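You operate a simulated robot arm through the tools that you are given. There is no shell and no other tool. Be economical: measure what you need, move in short steps, check, and stop when the job is done.

You run a simulated robot arm. Do the job below in one go: nothing can be reset, and whatever is moved stays where it is left.

Task
Try the plugged cream hand switch once and stand it in the PASS or FAIL holder, as the tester shows.
Fine: turn the power knob off before pulling it out.
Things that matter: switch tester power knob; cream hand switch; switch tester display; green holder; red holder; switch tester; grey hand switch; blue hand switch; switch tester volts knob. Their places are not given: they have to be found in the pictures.

Only the result counts: the job must be done as asked and must still hold three seconds after the hand-in. Knocking over, shifting, dropping, spilling or breaking anything else fails it.

Robot
A 7-joint arm with a two-finger parallel gripper, fixed in place. Base frame: the origin is at the foot of the arm, x ahead of it, y to its left, z up; the work surface is at about z = 0.004. Readings come in m, rad, newtons and seconds.
With the tool pointing down near the work surface it reaches from about 0.22 to 0.58 m from the base axis. Its first joint turns from -1.152 to 1.152 rad. Payload 2.5 kg.
The TCP is the grasp point between the finger pads, 0.023 m short of the fingertips. In the tool frame z runs along the fingers and y along their closing line. Largest opening 0.094 m; finger width 0.038, thickness 0.01; the body of the gripper, 0.054 by 0.096 m, starts 0.039 m behind the TCP.
Orientation is that of the tool frame in the base frame, as a unit quaternion [w, x, y, z]. With the fingers straight down and closing along the base's y, the tool's x points along the base's -x, its y along +y and its z along -z.

Tools
- The arm moves only by the tool play_rows. Its argument "series" is a list of rows, each an object of numbers (a shift or turn left out is 0, a gripper value left out holds the last): "wx", "wy", "wz": the turn, a rotation vector about the base's x, y, z in rad; "dx", "dy", "dz": the shift along the base's x, y, z in m; "claw": the finger opening in m, from 0 to 0.094. In form: [{"wx": .., "wy": .., "wz": .., "dx": .., "dy": .., "dz": .., "claw": ..}, ...]. A call has 1 to 20 rows; each row is the pose to reach, as a shift and turn from the pose commanded when the call began. Rows are played at 5 a second. More than 0.05 m and 0.15 rad between two rows, or a gripper value outside its range, and nothing of the call is played. A pose out of reach is approached as far as the arm can. The call stops where the force on the tool passes 50 N (or 10 N more than at its start, if that is more) or the arm is blocked; 0.2 s more then pass. The fingers move at their own pace (about 0.108 m/s each) and stop on an object; they squeeze with about 44 N. The grip force told is the motor's: it shows also when the fingers shut on nothing. Time passes only in rows, and 0.2 s behind the last, so rows that repeat a pose let the fingers close. It gives the time, the measured TCP pose, the force on the tool (base axes), the opening and the grip force at its end, in the units of the frame above (readings bear some noise).
- Cameras (640 x 400 px; columns grow to the right, rows downward): "scene" is fixed at [0.1142, -0.3973, 0.5559]; the picture's right is [0.88, -0.47, 0.00], its down [-0.22, -0.41, -0.88] and it looks along [0.42, 0.78, -0.47] (base axes); focal length 290 px, centre (320, 200). "wrist" rides on the gripper at [0.086, 0.016, -0.074] in the tool frame; the picture's right is [-0.18, 0.98, 0.00], its down [-0.58, -0.11, -0.81] and it looks along [-0.79, -0.15, 0.59] (tool axes); focal length 243 px, centre (320, 200).
- capture(camera): a new picture of that camera. No time passes.
- probe_pixels(camera, pixels): for up to 12 pixels [column, row] of the newest picture of that camera ("zoom" is the newest enlarged one), the place [x, y, z] in the base frame of the surface seen there, good to about 0.002 m. No time passes.
- close_up(camera, box): a new picture of the part [left, top, right, bottom] of that camera's present view, enlarged. No time passes.
- sign_off(): hands the job in; it is judged then, once.

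Go step by step. Measure first, check grasps and placings, and put right what went wrong. The budget is 80 turns and 54 pictures, counting those below and the enlarged ones. Unless the task says otherwise, let go and move clear before handing in, and close with one line.

The tools are called as a command line: name --argument value ..., lists and objects as JSON in quotes. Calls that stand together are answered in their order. play_rows: Moves the arm, as the interface text tells. Its arguments: {"type":"object","properties":{"series":{"type":"array"}},"required":["series"]} The other tools are called the same way: capture (camera) takes a picture; probe_pixels (camera, pixels) gives the place of the surface under pixels of a picture; close_up (camera, box) takes an enlarged picture of a part of a camera's view; sign_off () hands the job in.

At the start:

```text
clock: 0.0
position: [0.3626, 0.1731, 0.4625]
tcp_rot: [0.0, 0.0, 1.0, 0.0]
contact_force: [0.0, 1.5, 0.0]
finger_gap: 0.0939
grasp_force: 0.1
```

scene: 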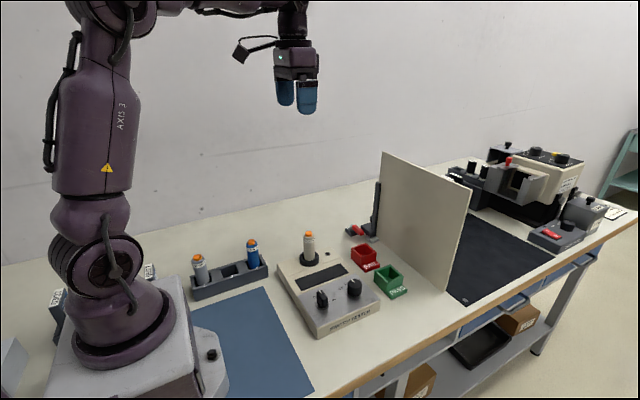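
wrist: 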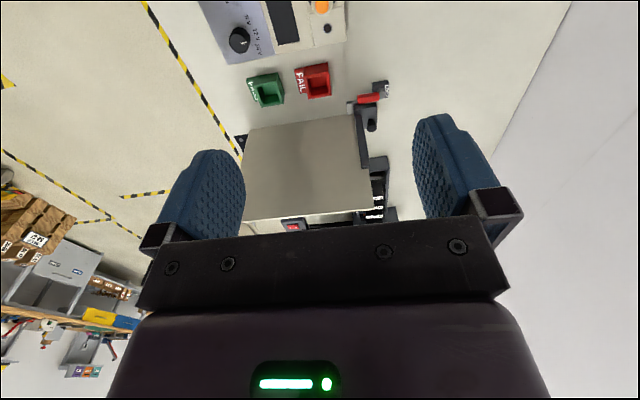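

The scene shows the tester around (325,290) with the cream switch plugged at (309,245), knobs at (322,299) and (354,287), red holder (365,257), green holder (390,280). I'll zoom in for details.

close_up --camera "scene" --box '[270, 220, 420, 340]'

close_up --camera "scene" --box '[180, 220, 340, 320]'

```text
3.33 times, centred on (345, 280) of scene
```

zoom: 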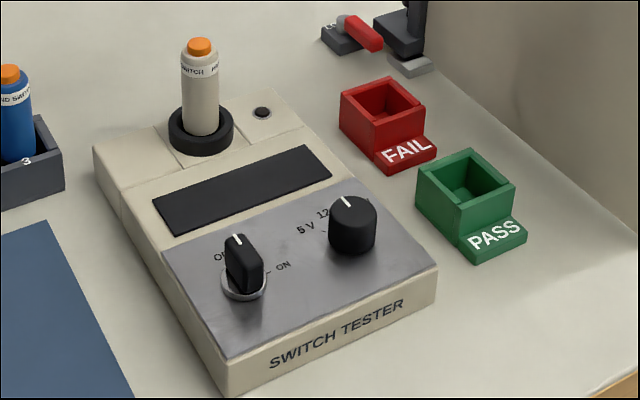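

```text
4.00 times, centred on (260, 270) of scene
```

zoom: 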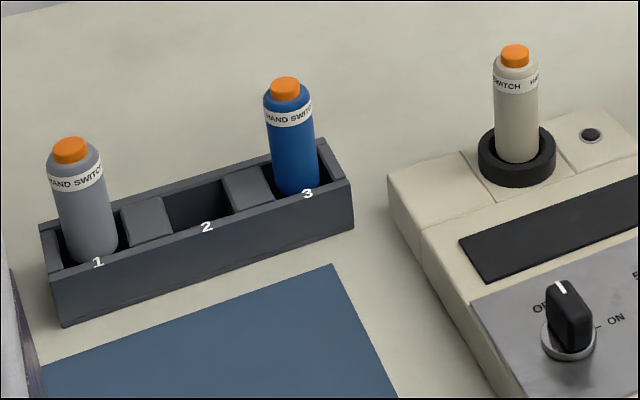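

The power knob's mark points toward OFF and the volts knob has several settings. I need to read the knob panel and the switch label, and measure positions.

close_up --camera "scene" --box '[310, 265, 374, 305]'

close_up --camera "scene" --box '[293, 228, 341, 258]'

close_up --camera "wrist" --box '[190, 0, 350, 100]'

probe_pixels --camera "scene" --pixels '[[309, 233], [309, 247], [310, 260], [322, 294], [323, 307], [353, 282], [354, 290], [330, 254], [365, 257], [390, 280], [313, 305], [370, 270]]'

```text
10.00 times, centred on (342, 285) of scene
```

zoom: 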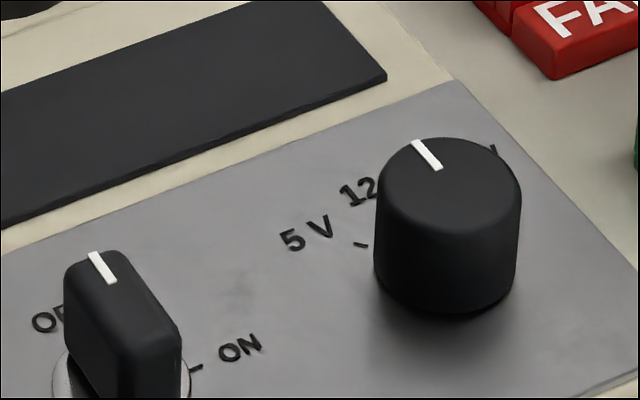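

```text
13.33 times, centred on (317, 243) of scene
```

zoom: 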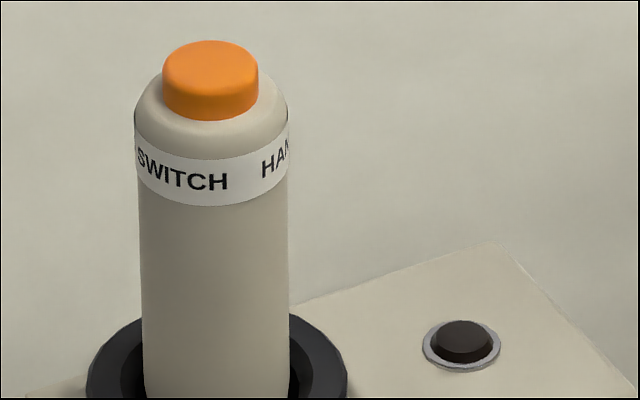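

```text
4.00 times, centred on (270, 50) of wrist
```

zoom: 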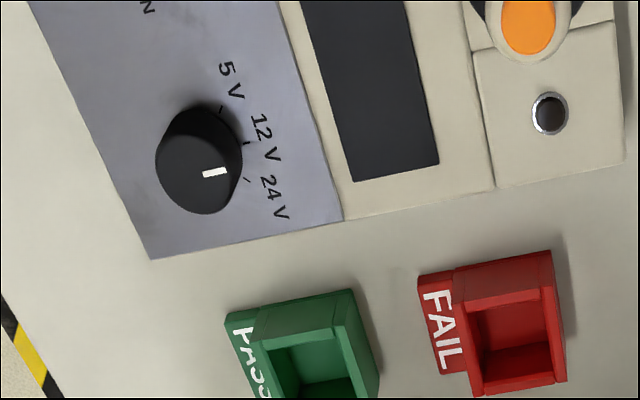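

```text
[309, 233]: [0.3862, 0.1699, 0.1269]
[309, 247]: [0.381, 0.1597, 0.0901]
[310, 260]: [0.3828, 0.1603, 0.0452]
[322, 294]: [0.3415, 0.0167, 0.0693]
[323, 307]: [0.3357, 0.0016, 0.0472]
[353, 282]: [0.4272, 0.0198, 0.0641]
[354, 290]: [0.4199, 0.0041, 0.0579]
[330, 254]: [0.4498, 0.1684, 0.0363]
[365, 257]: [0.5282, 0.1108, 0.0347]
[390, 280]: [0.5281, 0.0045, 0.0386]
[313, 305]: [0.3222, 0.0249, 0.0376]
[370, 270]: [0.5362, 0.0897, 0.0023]
```

The volts knob points to 12 V and the power knob to OFF. I'll move the wrist camera lower and back for a better view of the tester.

play_rows --series '[{"dx": -0.025, "dy": -0.025, "dz": -0.03}, {"dx": -0.05, "dy": -0.05, "dz": -0.06}, {"dx": -0.065, "dy": -0.075, "dz": -0.09}, {"dx": -0.075, "dy": -0.085, "dz": -0.12}, {"dx": -0.075, "dy": -0.085, "dz": -0.12}]'

capture --camera "wrist"

```text
clock: 1.2
position: [0.2879, 0.0888, 0.3438]
tcp_rot: [0.0, 0.0, 1.0, 0.0]
contact_force: [-0.2, -0.7, -0.3]
finger_gap: 0.094
grasp_force: 0.1
```

```text
46 pictures are left
```

wrist: 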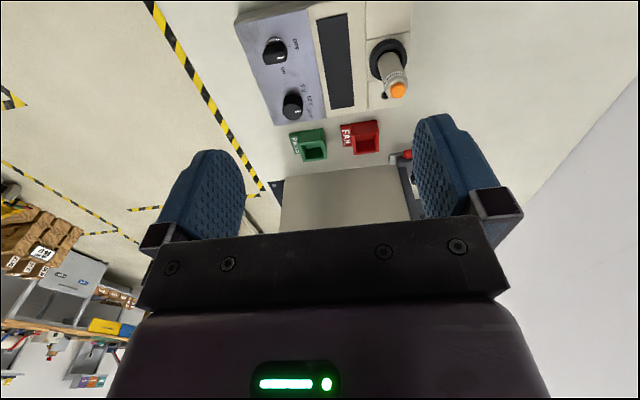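

close_up --camera "wrist" --box '[230, 0, 422, 120]'

close_up --camera "wrist" --box '[240, 20, 328, 75]'

```text
3.33 times, centred on (326, 60) of wrist
```

zoom: 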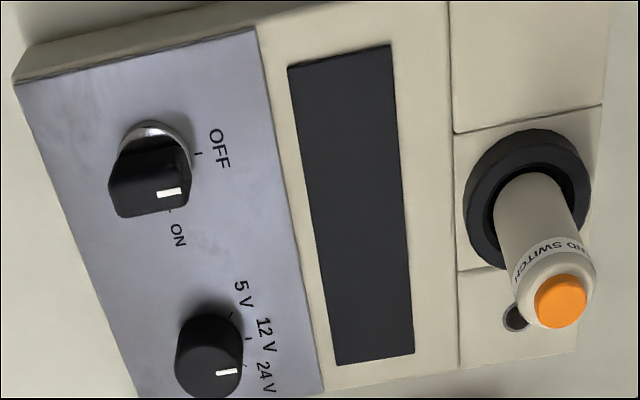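

```text
7.27 times, centred on (284, 48) of wrist
```

zoom: 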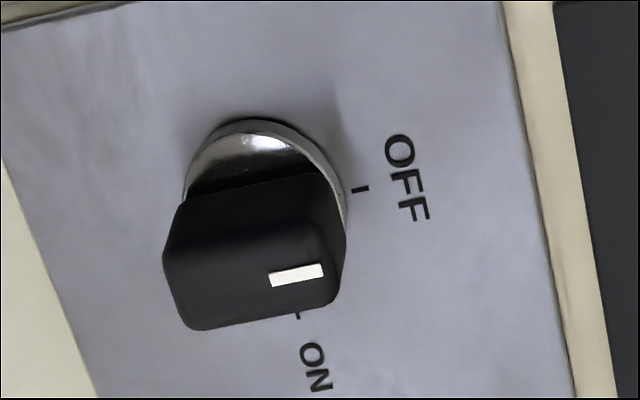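

The power knob points to OFF (+y direction), with ON about 90° clockwise. I'll probe the knob's top corners, ticks and the switch.

probe_pixels --camera "zoom" --pixels '[[274, 278], [320, 270], [190, 322], [325, 302], [180, 270], [310, 250], [250, 290], [360, 189], [298, 315], [250, 125], [345, 210], [190, 195]]'

probe_pixels --camera "wrist" --pixels '[[399, 90], [392, 90], [405, 90], [399, 84], [399, 97], [390, 65], [385, 42], [360, 136], [312, 150], [311, 141], [303, 130], [325, 130]]'

```text
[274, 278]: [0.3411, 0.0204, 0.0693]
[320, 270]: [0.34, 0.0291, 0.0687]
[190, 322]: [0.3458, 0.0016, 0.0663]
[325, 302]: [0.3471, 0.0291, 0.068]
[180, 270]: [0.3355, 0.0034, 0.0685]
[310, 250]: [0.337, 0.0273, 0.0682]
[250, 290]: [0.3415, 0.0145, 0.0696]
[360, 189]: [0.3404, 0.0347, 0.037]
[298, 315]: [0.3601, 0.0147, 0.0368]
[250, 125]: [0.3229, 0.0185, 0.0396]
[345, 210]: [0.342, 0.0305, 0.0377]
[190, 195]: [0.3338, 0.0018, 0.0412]
```

```text
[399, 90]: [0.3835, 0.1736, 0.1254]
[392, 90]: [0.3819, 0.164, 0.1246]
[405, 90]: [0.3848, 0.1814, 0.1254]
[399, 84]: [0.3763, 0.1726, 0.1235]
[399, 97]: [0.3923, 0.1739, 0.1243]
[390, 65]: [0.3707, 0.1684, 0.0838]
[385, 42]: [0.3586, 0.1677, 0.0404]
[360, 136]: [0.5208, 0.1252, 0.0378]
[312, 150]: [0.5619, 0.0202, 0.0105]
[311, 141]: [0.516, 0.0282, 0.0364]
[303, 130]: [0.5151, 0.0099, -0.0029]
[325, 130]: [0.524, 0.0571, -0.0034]
```

The knob is centred near (0.3415, 0.0155), long along y, with its top at z 0.0695. I'll turn the gripper +90° and hover above it.

play_rows --series '[{"wz": 0.1428, "dx": 0.0049, "dy": -0.0066, "dz": -0.02, "claw": 0.05}, {"wz": 0.2856, "dx": 0.0097, "dy": -0.0133, "dz": -0.04}, {"wz": 0.4284, "dx": 0.0146, "dy": -0.02, "dz": -0.06}, {"wz": 0.5712, "dx": 0.0195, "dy": -0.0267, "dz": -0.08}, {"wz": 0.714, "dx": 0.0244, "dy": -0.0333, "dz": -0.1}, {"wz": 0.8568, "dx": 0.0292, "dy": -0.04, "dz": -0.12}, {"wz": 0.9996, "dx": 0.0341, "dy": -0.0466, "dz": -0.14}, {"wz": 1.1424, "dx": 0.039, "dy": -0.0533, "dz": -0.16}, {"wz": 1.2852, "dx": 0.0439, "dy": -0.06, "dz": -0.18}, {"wz": 1.428, "dx": 0.0487, "dy": -0.0666, "dz": -0.2}, {"wz": 1.5708, "dx": 0.0536, "dy": -0.0733, "dz": -0.22}, {"wz": 1.5708, "dx": 0.0536, "dy": -0.0733, "dz": -0.22}, {"wz": 1.5708, "dx": 0.0536, "dy": -0.0733, "dz": -0.22}]'

close_up --camera "scene" --box '[240, 200, 432, 320]'

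capture --camera "wrist"

```text
clock: 4.0
position: [0.3404, 0.0125, 0.1201]
tcp_rot: [0.0, 0.708, -0.706, 0.0]
contact_force: [0.5, 0.2, -0.3]
finger_gap: 0.0499
grasp_force: 0.0
```

```text
3.33 times, centred on (336, 260) of scene
```

zoom: 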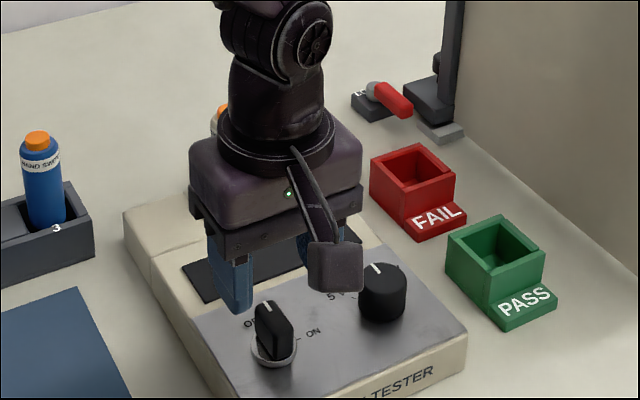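

```text
42 pictures are left
```

wrist: 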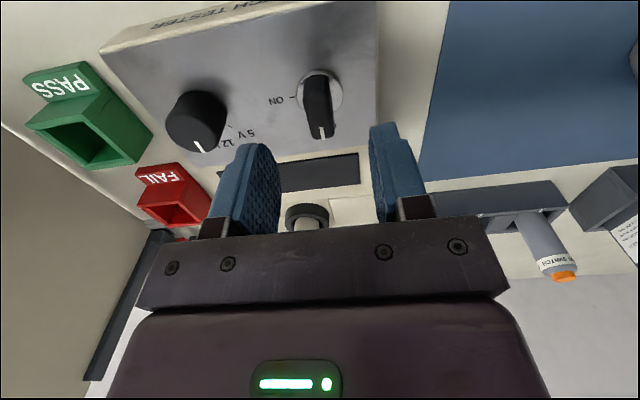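

Hover reached; the wrist view shows the knob at (318,110). I'll probe it to refine its centre.

probe_pixels --camera "wrist" --pixels '[[310, 110], [326, 110], [318, 78], [320, 134], [322, 128], [318, 105], [306, 82], [328, 82], [313, 137], [333, 135]]'

play_rows --series '[{}]'

```text
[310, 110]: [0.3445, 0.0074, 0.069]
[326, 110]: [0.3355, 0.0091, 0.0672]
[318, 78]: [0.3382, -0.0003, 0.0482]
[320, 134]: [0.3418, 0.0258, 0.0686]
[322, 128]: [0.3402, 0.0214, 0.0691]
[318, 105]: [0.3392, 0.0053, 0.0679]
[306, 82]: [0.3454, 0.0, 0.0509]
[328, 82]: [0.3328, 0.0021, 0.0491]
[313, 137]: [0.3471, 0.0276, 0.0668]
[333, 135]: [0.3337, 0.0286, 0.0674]
```

```text
clock: 4.4
position: [0.3392, 0.0129, 0.1212]
tcp_rot: [0.0, -0.707, 0.707, 0.001]
contact_force: [0.4, 0.3, -0.7]
finger_gap: 0.05
grasp_force: 0.1
```

Knob centre refines to about (0.340, 0.0148). I'll descend and grip it.

play_rows --series '[{"dx": 0.0005, "dy": 0.002, "dz": -0.015}, {"dx": 0.0005, "dy": 0.002, "dz": -0.03}, {"dx": 0.0005, "dy": 0.002, "dz": -0.042}, {"dx": 0.0005, "dy": 0.002, "dz": -0.049}, {"dx": 0.0005, "dy": 0.002, "dz": -0.049, "claw": 0.03}, {"dx": 0.0005, "dy": 0.002, "dz": -0.049, "claw": 0.008}, {"dx": 0.0005, "dy": 0.002, "dz": -0.049, "claw": 0.008}, {"dx": 0.0005, "dy": 0.002, "dz": -0.049, "claw": 0.008}]'

```text
clock: 6.2
position: [0.3394, 0.0159, 0.0718]
tcp_rot: [-0.002, -0.707, 0.707, 0.002]
contact_force: [-22.0, 2.0, 9.6]
finger_gap: 0.0159
grasp_force: 45.4
```

The knob is gripped (gap 0.016) with a 22 N sideways force toward -x, so I'm slightly off-centre; I'll ease −1 mm in x.

play_rows --series '[{"dx": -0.001}, {"dx": -0.001}]'

```text
clock: 6.8
position: [0.3393, 0.015, 0.0724]
tcp_rot: [-0.001, -0.706, 0.708, 0.002]
contact_force: [-10.6, -6.9, -22.7]
finger_gap: 0.0157
grasp_force: 45.2
```

Force dropped in x. Now turning the knob clockwise 90° slowly.

play_rows --series '[{"wz": -0.1}, {"wz": -0.2}, {"wz": -0.3}, {"wz": -0.4}, {"wz": -0.5}, {"wz": -0.6}, {"wz": -0.7}, {"wz": -0.8}, {"wz": -0.9}, {"wz": -1.0}, {"wz": -1.1}, {"wz": -1.2}, {"wz": -1.3}, {"wz": -1.4}, {"wz": -1.5}, {"wz": -1.5708}, {"wz": -1.5708}]'

close_up --camera "scene" --box '[240, 200, 432, 320]'

```text
clock: 8.0
position: [0.3406, 0.015, 0.0714]
tcp_rot: [-0.002, -0.519, 0.855, 0.0]
contact_force: [1.4, 1.3, -4.7]
finger_gap: 0.0159
grasp_force: 45.0
stopped in row 5: the force on the tool passed its limit (the readings are from after the stop); the commanded pose is now the measured one
```

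```text
3.33 times, centred on (336, 260) of scene
```

zoom: 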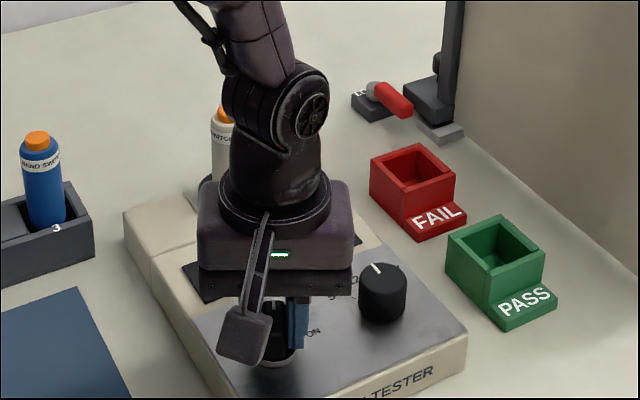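

Turned about 28° before the force limit tripped; forces are relaxed now at the new pose. Continuing.

play_rows --series '[{"wz": -0.08}, {"wz": -0.16}, {"wz": -0.24}, {"wz": -0.32}, {"wz": -0.4}, {"wz": -0.48}, {"wz": -0.56}, {"wz": -0.64}, {"wz": -0.72}, {"wz": -0.8}, {"wz": -0.88}, {"wz": -0.96}, {"wz": -1.04}, {"wz": -1.08}, {"wz": -1.08}]'

```text
clock: 9.5
position: [0.3392, 0.015, 0.0724]
tcp_rot: [-0.001, -0.299, 0.954, 0.002]
contact_force: [3.5, 0.5, -5.4]
finger_gap: 0.0157
grasp_force: 45.4
stopped in row 7: the force on the tool passed its limit (the readings are from after the stop); the commanded pose is now the measured one
```

Progress: 35° remain. Continue.

play_rows --series '[{"wz": -0.08}, {"wz": -0.16}, {"wz": -0.24}, {"wz": -0.32}, {"wz": -0.4}, {"wz": -0.48}, {"wz": -0.56}, {"wz": -0.61}, {"wz": -0.61}]'

close_up --camera "scene" --box '[240, 200, 432, 320]'

```text
clock: 11.5
position: [0.3395, 0.0141, 0.0719]
tcp_rot: [0.001, 0.001, 1.0, 0.0]
contact_force: [24.6, 2.3, -23.7]
finger_gap: 0.0157
grasp_force: 44.3
```

```text
3.33 times, centred on (336, 260) of scene
```

zoom: 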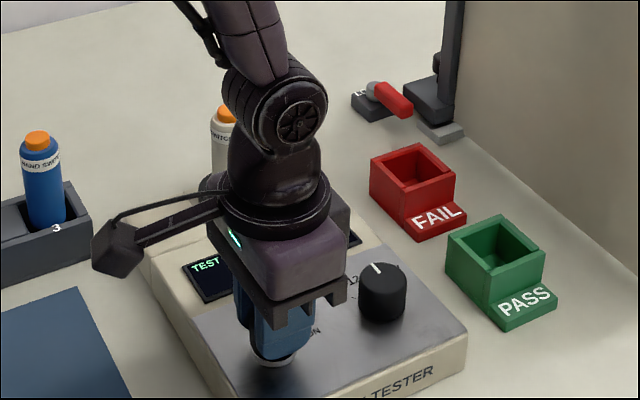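

The display lit up ("TEST…"): power is on. Release and lift straight up.

play_rows --series '[{"claw": 0.045}, {"claw": 0.045}, {"dz": 0.03}, {"dz": 0.06}, {"dz": 0.1}, {"dz": 0.14}, {"dz": 0.14}]'

close_up --camera "scene" --box '[270, 220, 420, 340]'

capture --camera "wrist"

```text
clock: 13.1
position: [0.3364, 0.01, 0.2125]
tcp_rot: [-0.001, 0.001, 1.0, 0.001]
contact_force: [0.0, -0.1, -0.1]
finger_gap: 0.0451
grasp_force: 0.1
```

```text
3.33 times, centred on (345, 280) of scene
```

zoom: 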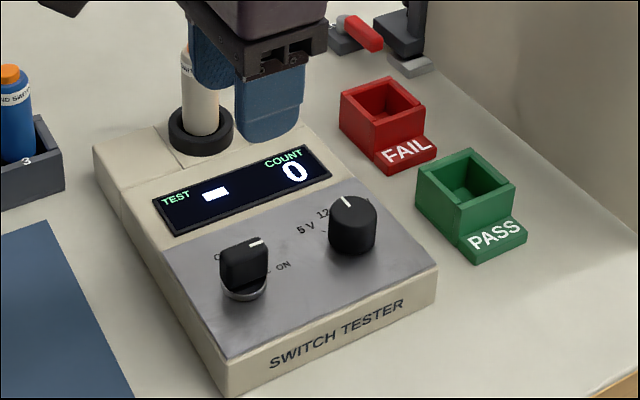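

```text
38 pictures are left
```

wrist: 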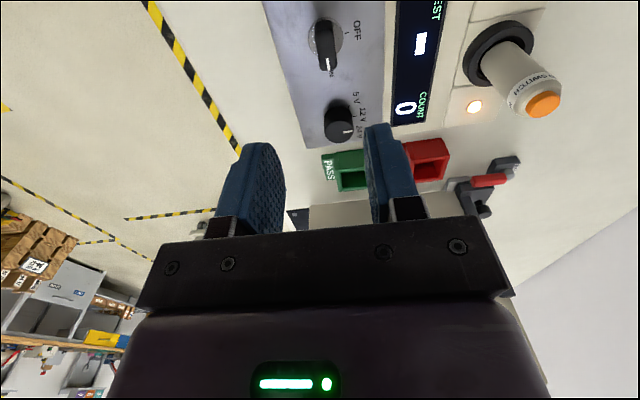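

Power is on, display shows TEST "—" COUNT 0. Now I measure the orange button in the wrist view at (543,104).

probe_pixels --camera "wrist" --pixels '[[543, 104], [529, 104], [557, 104], [543, 95], [543, 114], [520, 85], [555, 85], [520, 70], [505, 60], [500, 85], [515, 45]]'

```text
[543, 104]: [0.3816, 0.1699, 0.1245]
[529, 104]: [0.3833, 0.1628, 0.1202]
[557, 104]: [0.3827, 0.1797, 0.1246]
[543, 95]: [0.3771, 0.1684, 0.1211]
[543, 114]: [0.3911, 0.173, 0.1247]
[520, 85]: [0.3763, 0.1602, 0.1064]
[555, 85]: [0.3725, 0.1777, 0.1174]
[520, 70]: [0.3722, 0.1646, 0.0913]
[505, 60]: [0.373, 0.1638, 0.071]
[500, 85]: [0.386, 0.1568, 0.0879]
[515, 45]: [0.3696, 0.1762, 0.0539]
```

Button centre is about (0.384, 0.1715), top z ≈ 0.1255. Close the fingers and hover above it.

play_rows --series '[{"dx": 0.01, "dy": 0.04, "claw": 0.0}, {"dx": 0.025, "dy": 0.08}, {"dx": 0.038, "dy": 0.12}, {"dx": 0.0455, "dy": 0.16}, {"dx": 0.0455, "dy": 0.16, "dz": -0.04}, {"dx": 0.0455, "dy": 0.16, "dz": -0.04}, {"dx": 0.0455, "dy": 0.16, "dz": -0.04}]'

close_up --camera "scene" --box '[270, 200, 366, 260]'

```text
clock: 14.7
position: [0.3813, 0.1769, 0.1723]
tcp_rot: [-0.001, 0.001, 1.0, 0.001]
contact_force: [0.0, -0.2, -0.2]
finger_gap: 0.0
grasp_force: 42.0
```

```text
6.67 times, centred on (318, 230) of scene
```

zoom: 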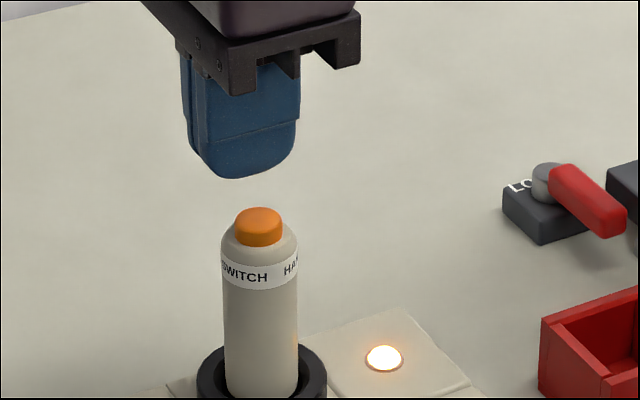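

I'm offset slightly; correct by (+2.5, −5) mm and descend in small steps to press.

play_rows --series '[{"dx": 0.0025, "dy": -0.005}, {"dx": 0.0025, "dy": -0.005, "dz": -0.012}, {"dx": 0.0025, "dy": -0.005, "dz": -0.02}, {"dx": 0.0025, "dy": -0.005, "dz": -0.023}, {"dx": 0.0025, "dy": -0.005, "dz": -0.0245}, {"dx": 0.0025, "dy": -0.005, "dz": -0.026}, {"dx": 0.0025, "dy": -0.005, "dz": -0.027}]'

close_up --camera "scene" --box '[270, 200, 398, 280]'

```text
clock: 16.3
position: [0.3876, 0.1707, 0.1443]
tcp_rot: [-0.001, 0.0, 1.0, 0.002]
contact_force: [-0.7, -0.9, 3.2]
finger_gap: 0.0001
grasp_force: 42.4
```

```text
5.00 times, centred on (334, 240) of scene
```

zoom: 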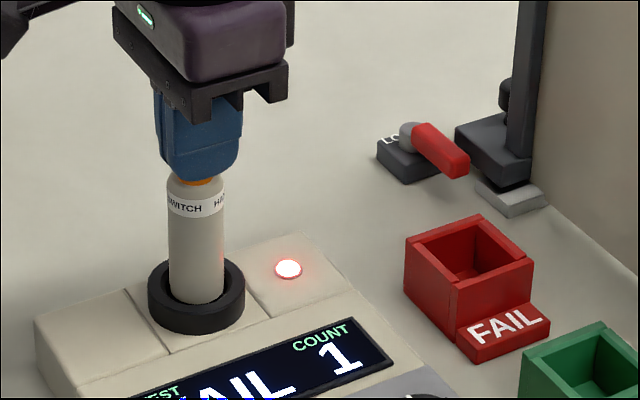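

COUNT 1 and FAIL are displayed. I'll release straight up and confirm the display.

play_rows --series '[{"dz": 0.02}, {"dz": 0.05}, {"dz": 0.08}, {"dz": 0.08}]'

close_up --camera "scene" --box '[270, 220, 420, 340]'

```text
clock: 17.3
position: [0.3879, 0.1666, 0.2244]
tcp_rot: [-0.001, 0.001, 1.0, 0.001]
contact_force: [-0.3, 0.2, 0.2]
finger_gap: 0.0
grasp_force: 42.5
```

```text
3.33 times, centred on (345, 280) of scene
```

zoom: 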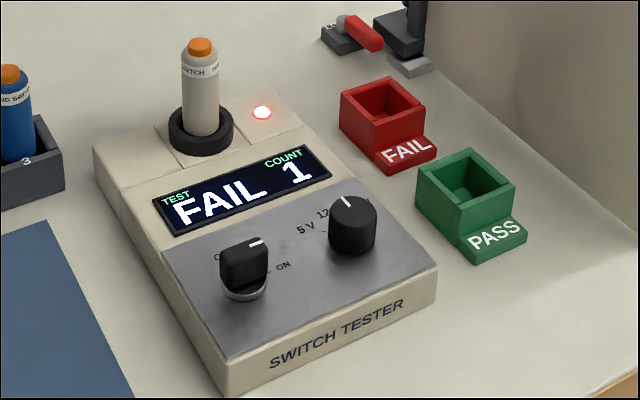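

FAIL with count 1, clearly. Now back above the power knob to turn it off.

play_rows --series '[{"dx": -0.012, "dy": -0.04, "claw": 0.045}, {"dx": -0.024, "dy": -0.08}, {"dx": -0.036, "dy": -0.12}, {"dx": -0.047, "dy": -0.153}, {"dx": -0.047, "dy": -0.153, "dz": -0.045}, {"dx": -0.047, "dy": -0.153, "dz": -0.09}, {"dx": -0.047, "dy": -0.153, "dz": -0.105}, {"dx": -0.047, "dy": -0.153, "dz": -0.105}, {"dx": -0.047, "dy": -0.153, "dz": -0.105}, {"dx": -0.047, "dy": -0.153, "dz": -0.105}]'

capture --camera "wrist"

close_up --camera "scene" --box '[270, 220, 420, 340]'

```text
clock: 19.5
position: [0.3416, 0.0177, 0.1198]
tcp_rot: [-0.001, 0.001, 1.0, 0.0]
contact_force: [0.6, 0.1, 0.0]
finger_gap: 0.045
grasp_force: 0.0
```

```text
34 pictures are left
```

wrist: 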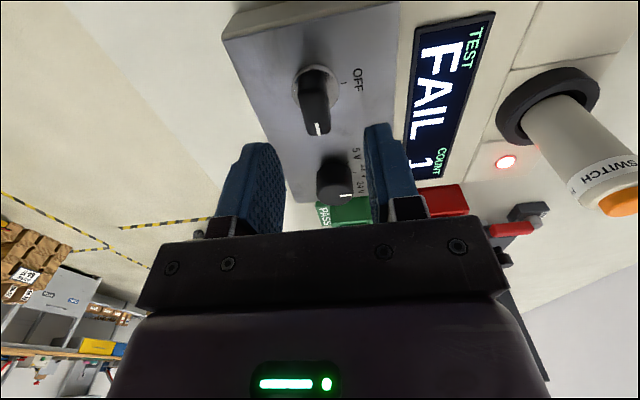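

```text
3.33 times, centred on (345, 280) of scene
```

zoom: 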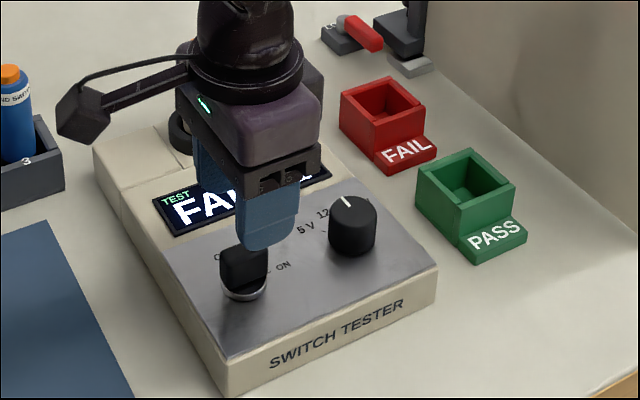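

Above the knob; correct by (−1.5, −3) mm, descend and grip.

play_rows --series '[{"dx": -0.0015, "dy": -0.003, "dz": -0.015}, {"dx": -0.0015, "dy": -0.003, "dz": -0.03}, {"dx": -0.0015, "dy": -0.003, "dz": -0.042}, {"dx": -0.0015, "dy": -0.003, "dz": -0.048}, {"dx": -0.0015, "dy": -0.003, "dz": -0.048, "claw": 0.03}, {"dx": -0.0015, "dy": -0.003, "dz": -0.048, "claw": 0.01}, {"dx": -0.0015, "dy": -0.003, "dz": -0.048, "claw": 0.01}, {"dx": -0.0015, "dy": -0.003, "dz": -0.048}]'

```text
clock: 21.3
position: [0.3401, 0.0151, 0.0691]
tcp_rot: [0.0, 0.0, 1.0, 0.002]
contact_force: [2.5, 12.8, -5.8]
finger_gap: 0.016
grasp_force: 45.2
```

Gripped well with modest force. Turning back counter-clockwise.

play_rows --series '[{"wz": 0.1}, {"wz": 0.2}, {"wz": 0.3}, {"wz": 0.4}, {"wz": 0.5}, {"wz": 0.6}, {"wz": 0.7}, {"wz": 0.8}, {"wz": 0.9}, {"wz": 1.0}, {"wz": 1.1}, {"wz": 1.2}, {"wz": 1.3}, {"wz": 1.4}, {"wz": 1.5}, {"wz": 1.5708}, {"wz": 1.5708}]'

```text
clock: 22.1
position: [0.341, 0.0155, 0.0711]
tcp_rot: [0.002, -0.136, 0.991, 0.002]
contact_force: [3.7, 0.8, -4.6]
finger_gap: 0.016
grasp_force: 45.0
stopped in row 3: the force on the tool passed its limit (the readings are from after the stop); the commanded pose is now the measured one
```

play_rows --series '[{"wz": 0.08}, {"wz": 0.16}, {"wz": 0.24}, {"wz": 0.32}, {"wz": 0.4}, {"wz": 0.48}, {"wz": 0.56}, {"wz": 0.64}, {"wz": 0.72}, {"wz": 0.8}, {"wz": 0.88}, {"wz": 0.96}, {"wz": 1.04}, {"wz": 1.12}, {"wz": 1.2}, {"wz": 1.28}, {"wz": 1.297}]'

```text
clock: 25.6
position: [0.3406, 0.0157, 0.0705]
tcp_rot: [0.001, -0.707, 0.707, 0.002]
contact_force: [0.7, -10.0, -1.5]
finger_gap: 0.0159
grasp_force: 44.7
```

The turn reached 90° with low force. Release, lift clear and check.

play_rows --series '[{"claw": 0.045}, {"claw": 0.045}, {"dz": 0.03}, {"dz": 0.07}, {"dz": 0.11}, {"dz": 0.15}, {"dz": 0.15}]'

close_up --camera "scene" --box '[270, 220, 420, 340]'

capture --camera "wrist"

```text
clock: 27.2
position: [0.3437, 0.0161, 0.2177]
tcp_rot: [0.0, -0.707, 0.708, 0.003]
contact_force: [-0.3, 0.1, -0.5]
finger_gap: 0.0451
grasp_force: 0.1
```

```text
3.33 times, centred on (345, 280) of scene
```

zoom: 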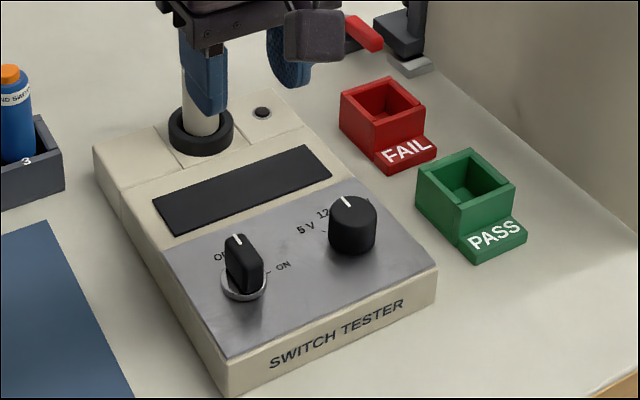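

```text
31 pictures are left
```

wrist: 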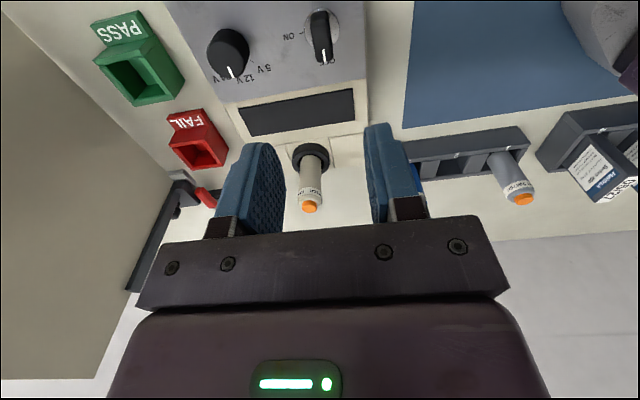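

Display dark, knob at OFF. Now measure the FAIL holder and nearby obstacles.

close_up --camera "scene" --box '[332, 190, 428, 250]'

close_up --camera "scene" --box '[340, 235, 420, 285]'

```text
6.67 times, centred on (380, 220) of scene
```

zoom: 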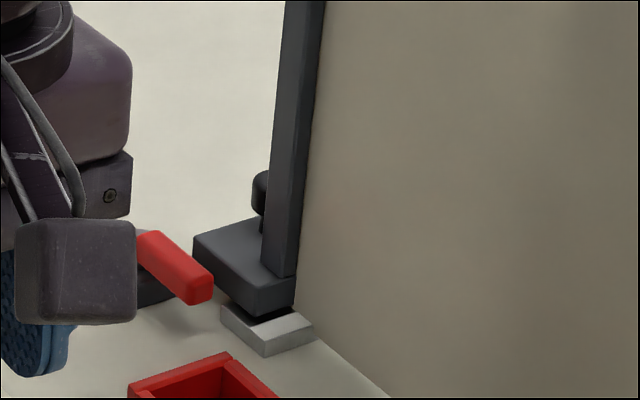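

```text
8.00 times, centred on (380, 260) of scene
```

zoom: 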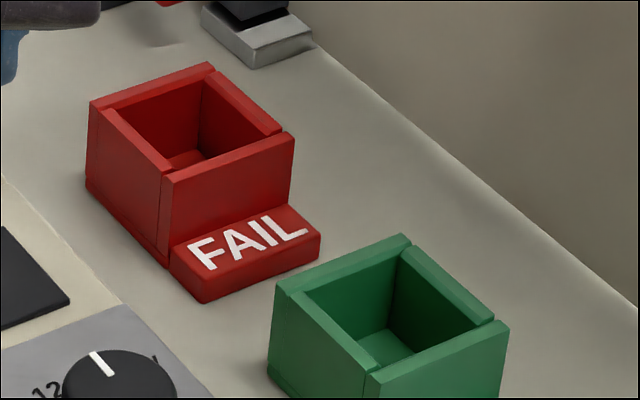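

probe_pixels --camera "zoom" --pixels '[[95, 104], [208, 67], [285, 138], [167, 179], [103, 106], [206, 75], [277, 130], [168, 166], [185, 160], [340, 70], [290, 40], [460, 150]]'

probe_pixels --camera "scene" --pixels '[[362, 234], [354, 226], [371, 229], [377, 215], [375, 195], [420, 200], [388, 160], [382, 152], [356, 228]]'

probe_pixels --camera "wrist" --pixels '[[310, 208], [310, 175], [297, 190], [322, 190], [302, 175], [320, 175], [325, 152], [295, 160], [311, 147], [205, 195], [180, 175], [325, 108]]'

```text
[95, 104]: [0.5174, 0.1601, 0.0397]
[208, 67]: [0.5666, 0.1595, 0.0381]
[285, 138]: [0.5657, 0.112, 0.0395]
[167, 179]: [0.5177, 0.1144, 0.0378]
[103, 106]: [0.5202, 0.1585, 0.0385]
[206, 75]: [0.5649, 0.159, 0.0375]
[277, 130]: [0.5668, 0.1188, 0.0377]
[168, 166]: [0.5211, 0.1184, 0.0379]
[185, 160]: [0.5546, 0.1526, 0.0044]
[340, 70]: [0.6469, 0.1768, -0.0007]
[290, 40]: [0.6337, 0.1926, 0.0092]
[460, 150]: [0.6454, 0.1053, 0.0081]
```

```text
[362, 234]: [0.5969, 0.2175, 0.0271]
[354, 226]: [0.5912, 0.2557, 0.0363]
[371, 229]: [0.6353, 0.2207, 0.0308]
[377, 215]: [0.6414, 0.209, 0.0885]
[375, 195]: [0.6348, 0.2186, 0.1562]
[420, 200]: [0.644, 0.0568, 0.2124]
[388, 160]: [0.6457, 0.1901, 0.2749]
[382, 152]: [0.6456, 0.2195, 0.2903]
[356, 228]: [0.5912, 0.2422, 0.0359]
```

```text
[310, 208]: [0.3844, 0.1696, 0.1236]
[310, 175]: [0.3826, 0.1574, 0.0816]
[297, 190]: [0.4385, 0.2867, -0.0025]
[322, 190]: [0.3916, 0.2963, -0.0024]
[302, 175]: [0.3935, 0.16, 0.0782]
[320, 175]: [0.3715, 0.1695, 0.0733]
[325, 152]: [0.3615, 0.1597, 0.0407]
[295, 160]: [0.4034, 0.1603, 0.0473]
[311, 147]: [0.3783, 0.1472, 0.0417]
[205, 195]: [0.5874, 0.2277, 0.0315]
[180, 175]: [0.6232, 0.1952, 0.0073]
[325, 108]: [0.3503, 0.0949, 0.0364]
```

Holder centre ≈ (0.542, 0.137), rim z 0.038, floor 0.004; switch axis ≈ (0.383, 0.170). I'll hover above the switch with open fingers.

play_rows --series '[{"dx": 0.01, "dy": 0.04, "claw": 0.06}, {"dx": 0.02, "dy": 0.08}, {"dx": 0.03, "dy": 0.12}, {"dx": 0.04, "dy": 0.154}, {"dx": 0.04, "dy": 0.154, "dz": -0.03}, {"dx": 0.04, "dy": 0.154, "dz": -0.03}, {"dx": 0.04, "dy": 0.154, "dz": -0.03}, {"dx": 0.04, "dy": 0.154, "dz": -0.03}]'

capture --camera "wrist"

```text
clock: 29.1
position: [0.3809, 0.1667, 0.19]
tcp_rot: [0.0, -0.707, 0.708, 0.003]
contact_force: [-1.5, 0.0, 0.4]
finger_gap: 0.0599
grasp_force: 0.1
```

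```text
28 pictures are left
```

wrist: 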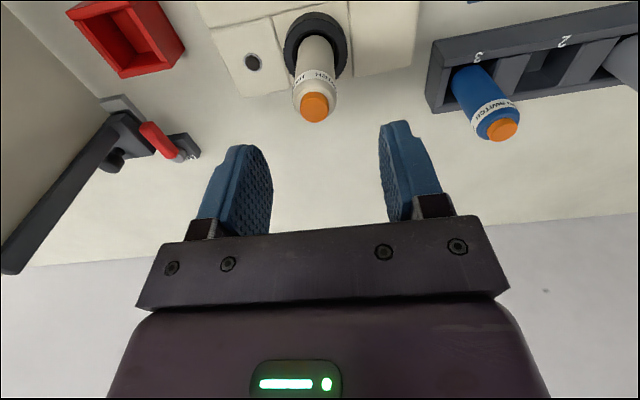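

Aligned within a few mm; correct (+2, +3.5) mm, descend around the switch to z≈0.094 and close.

play_rows --series '[{"dx": 0.002, "dy": 0.0035, "dz": -0.02}, {"dx": 0.002, "dy": 0.0035, "dz": -0.045}, {"dx": 0.002, "dy": 0.0035, "dz": -0.07}, {"dx": 0.002, "dy": 0.0035, "dz": -0.088}, {"dx": 0.002, "dy": 0.0035, "dz": -0.096}, {"dx": 0.002, "dy": 0.0035, "dz": -0.096, "claw": 0.035}, {"dx": 0.002, "dy": 0.0035, "dz": -0.096, "claw": 0.015}, {"dx": 0.002, "dy": 0.0035, "dz": -0.096, "claw": 0.015}, {"dx": 0.002, "dy": 0.0035, "dz": -0.096}]'

close_up --camera "scene" --box '[270, 200, 398, 280]'

```text
clock: 31.1
position: [0.3814, 0.1721, 0.0945]
tcp_rot: [0.001, -0.706, 0.709, 0.001]
contact_force: [9.5, 2.0, -2.7]
finger_gap: 0.028
grasp_force: 43.9
```

```text
5.00 times, centred on (334, 240) of scene
```

zoom: 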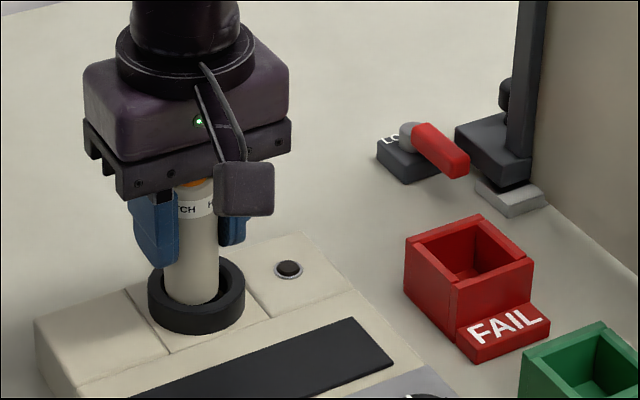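

Switch gripped at gap 0.028, side force small. Pull straight up slowly.

play_rows --series '[{"dz": 0.005}, {"dz": 0.01}, {"dz": 0.02}, {"dz": 0.03}, {"dz": 0.05}, {"dz": 0.07}, {"dz": 0.09}, {"dz": 0.09}]'

close_up --camera "scene" --box '[270, 170, 398, 250]'

```text
clock: 32.9
position: [0.3807, 0.1735, 0.186]
tcp_rot: [0.001, -0.706, 0.708, 0.002]
contact_force: [0.4, -0.2, -0.2]
finger_gap: 0.0281
grasp_force: 44.0
```

```text
5.00 times, centred on (334, 210) of scene
```

zoom: 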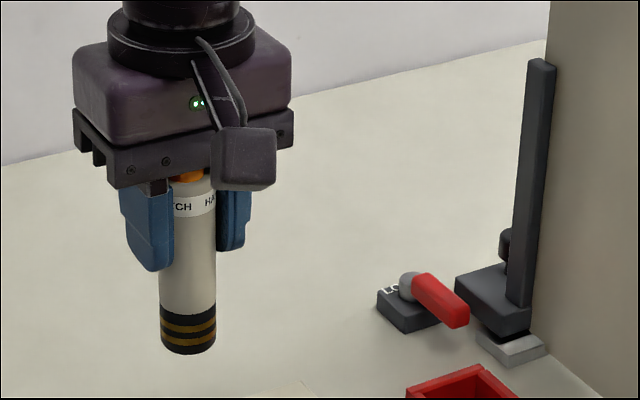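

The switch is out and upright. Measure its bottom (zoom (188,348)) and axis.

probe_pixels --camera "zoom" --pixels '[[188, 350], [188, 343], [188, 300], [188, 250], [163, 300], [213, 300]]'

play_rows --series '[{}]'

```text
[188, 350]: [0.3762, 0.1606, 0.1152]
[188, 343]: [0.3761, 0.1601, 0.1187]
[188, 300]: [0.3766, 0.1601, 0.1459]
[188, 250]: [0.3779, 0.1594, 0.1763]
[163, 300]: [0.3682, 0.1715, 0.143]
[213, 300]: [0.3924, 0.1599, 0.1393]
```

```text
clock: 33.2
position: [0.3816, 0.1734, 0.1865]
tcp_rot: [0.001, -0.706, 0.708, 0.002]
contact_force: [-0.3, 0.8, -0.9]
finger_gap: 0.028
grasp_force: 43.8
```

Bottom is ~0.072 m below the TCP. Move over the FAIL holder at this height.

play_rows --series '[{"dx": 0.03, "dy": -0.007}, {"dx": 0.065, "dy": -0.014}, {"dx": 0.1, "dy": -0.022}, {"dx": 0.135, "dy": -0.029}, {"dx": 0.1595, "dy": -0.0345}, {"dx": 0.1595, "dy": -0.0345}, {"dx": 0.1595, "dy": -0.0345, "dz": -0.03}, {"dx": 0.1595, "dy": -0.0345, "dz": -0.05}, {"dx": 0.1595, "dy": -0.0345, "dz": -0.05}, {"dx": 0.1595, "dy": -0.0345, "dz": -0.05}]'

close_up --camera "scene" --box '[310, 190, 438, 270]'

capture --camera "wrist"

```text
clock: 35.5
position: [0.5414, 0.1385, 0.1358]
tcp_rot: [0.0, -0.706, 0.708, 0.003]
contact_force: [-0.6, 1.3, -0.7]
finger_gap: 0.028
grasp_force: 44.2
```

```text
5.00 times, centred on (374, 230) of scene
```

zoom: 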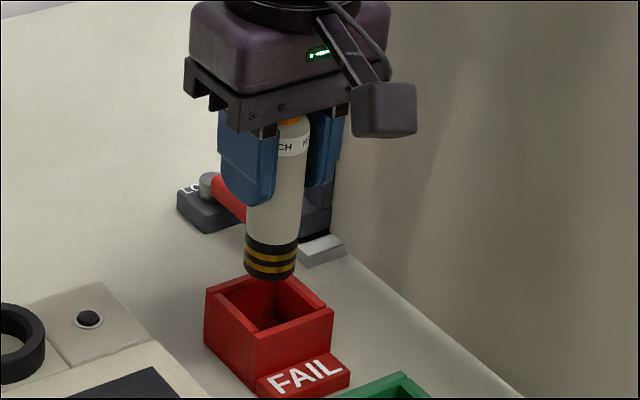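

```text
24 pictures are left
```

wrist: 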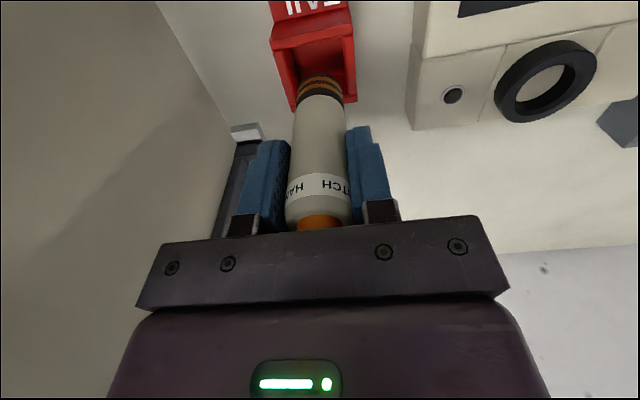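

The switch is over the box. Check axis vs. holder with probes.

probe_pixels --camera "zoom" --pixels '[[270, 277], [270, 250], [247, 250], [295, 250], [208, 291], [330, 312], [256, 333], [282, 278]]'

probe_pixels --camera "wrist" --pixels '[[320, 95], [302, 90], [342, 90], [275, 45], [350, 35], [296, 108], [356, 98], [285, 60], [345, 60]]'

```text
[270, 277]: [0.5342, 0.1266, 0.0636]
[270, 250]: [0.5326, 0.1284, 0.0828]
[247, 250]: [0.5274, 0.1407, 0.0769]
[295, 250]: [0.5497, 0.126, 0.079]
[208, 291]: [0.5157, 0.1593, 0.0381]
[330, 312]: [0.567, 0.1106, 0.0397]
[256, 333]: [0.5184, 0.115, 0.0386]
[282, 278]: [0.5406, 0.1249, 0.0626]
```

```text
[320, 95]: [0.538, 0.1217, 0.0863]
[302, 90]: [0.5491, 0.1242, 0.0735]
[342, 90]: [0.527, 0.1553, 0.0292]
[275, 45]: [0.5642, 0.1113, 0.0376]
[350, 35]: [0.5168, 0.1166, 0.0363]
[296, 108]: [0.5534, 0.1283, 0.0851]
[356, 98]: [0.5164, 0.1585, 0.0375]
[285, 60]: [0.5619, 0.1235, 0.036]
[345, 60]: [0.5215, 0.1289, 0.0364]
```

Offset about (+1, −2) mm. Lower into the holder to just at the floor.

play_rows --series '[{"dx": 0.001, "dy": -0.002}, {"dx": 0.001, "dy": -0.002, "dz": -0.015}, {"dx": 0.001, "dy": -0.002, "dz": -0.03}, {"dx": 0.001, "dy": -0.002, "dz": -0.042}, {"dx": 0.001, "dy": -0.002, "dz": -0.05}, {"dx": 0.001, "dy": -0.002, "dz": -0.054}, {"dx": 0.001, "dy": -0.002, "dz": -0.056}, {"dx": 0.001, "dy": -0.002, "dz": -0.056}]'

close_up --camera "scene" --box '[310, 190, 438, 270]'

```text
clock: 37.2
position: [0.5427, 0.1376, 0.0795]
tcp_rot: [0.001, -0.706, 0.708, 0.001]
contact_force: [-2.0, -0.5, 6.9]
finger_gap: 0.0279
grasp_force: 43.7
```

```text
5.00 times, centred on (374, 230) of scene
```

zoom: 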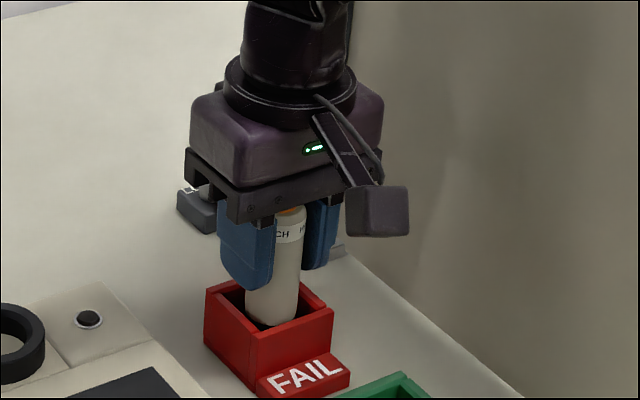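

There's a 7 N upward force, near floor contact. Nudge down to confirm.

play_rows --series '[{"dz": -0.0007}, {"dz": -0.0014}, {"dz": -0.0014}]'

```text
clock: 38.0
position: [0.544, 0.1366, 0.0779]
tcp_rot: [0.001, -0.706, 0.708, 0.002]
contact_force: [-8.7, -3.7, 26.1]
finger_gap: 0.0281
grasp_force: 43.8
```

Floor contact confirmed (26 N). Ease up slightly, open, and rise straight up.

play_rows --series '[{"dz": 0.001}, {"dz": 0.001, "claw": 0.032}, {"dz": 0.001, "claw": 0.04}, {"dz": 0.001, "claw": 0.05}, {"dz": 0.001, "claw": 0.05}, {"dz": 0.02}, {"dz": 0.05}, {"dz": 0.09}, {"dz": 0.13}, {"dz": 0.13}]'

capture --camera "scene"

close_up --camera "scene" --box '[310, 190, 438, 270]'

```text
clock: 40.2
position: [0.5417, 0.1383, 0.2082]
tcp_rot: [0.0, -0.707, 0.708, 0.003]
contact_force: [-0.2, -0.1, -0.3]
finger_gap: 0.0501
grasp_force: 0.0
```

```text
22 pictures are left
```

scene: 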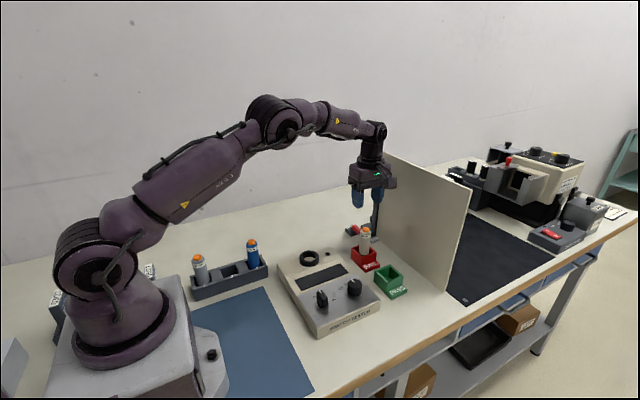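

```text
5.00 times, centred on (374, 230) of scene
```

zoom: 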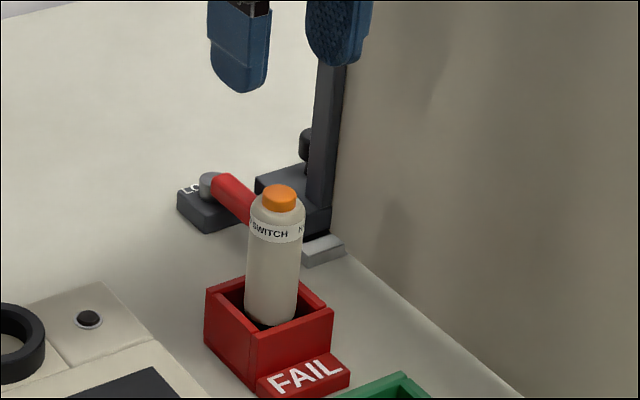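

The switch stands upright in the FAIL holder, the tester is off, nothing else has moved and the gripper is clear. Handing in.

sign_off

```text
The job is handed in.
```

I tested the cream hand switch once and the tester showed FAIL (count 1). I turned the power knob off, pulled the switch out and stood it upright in the red FAIL holder; the job is handed in.
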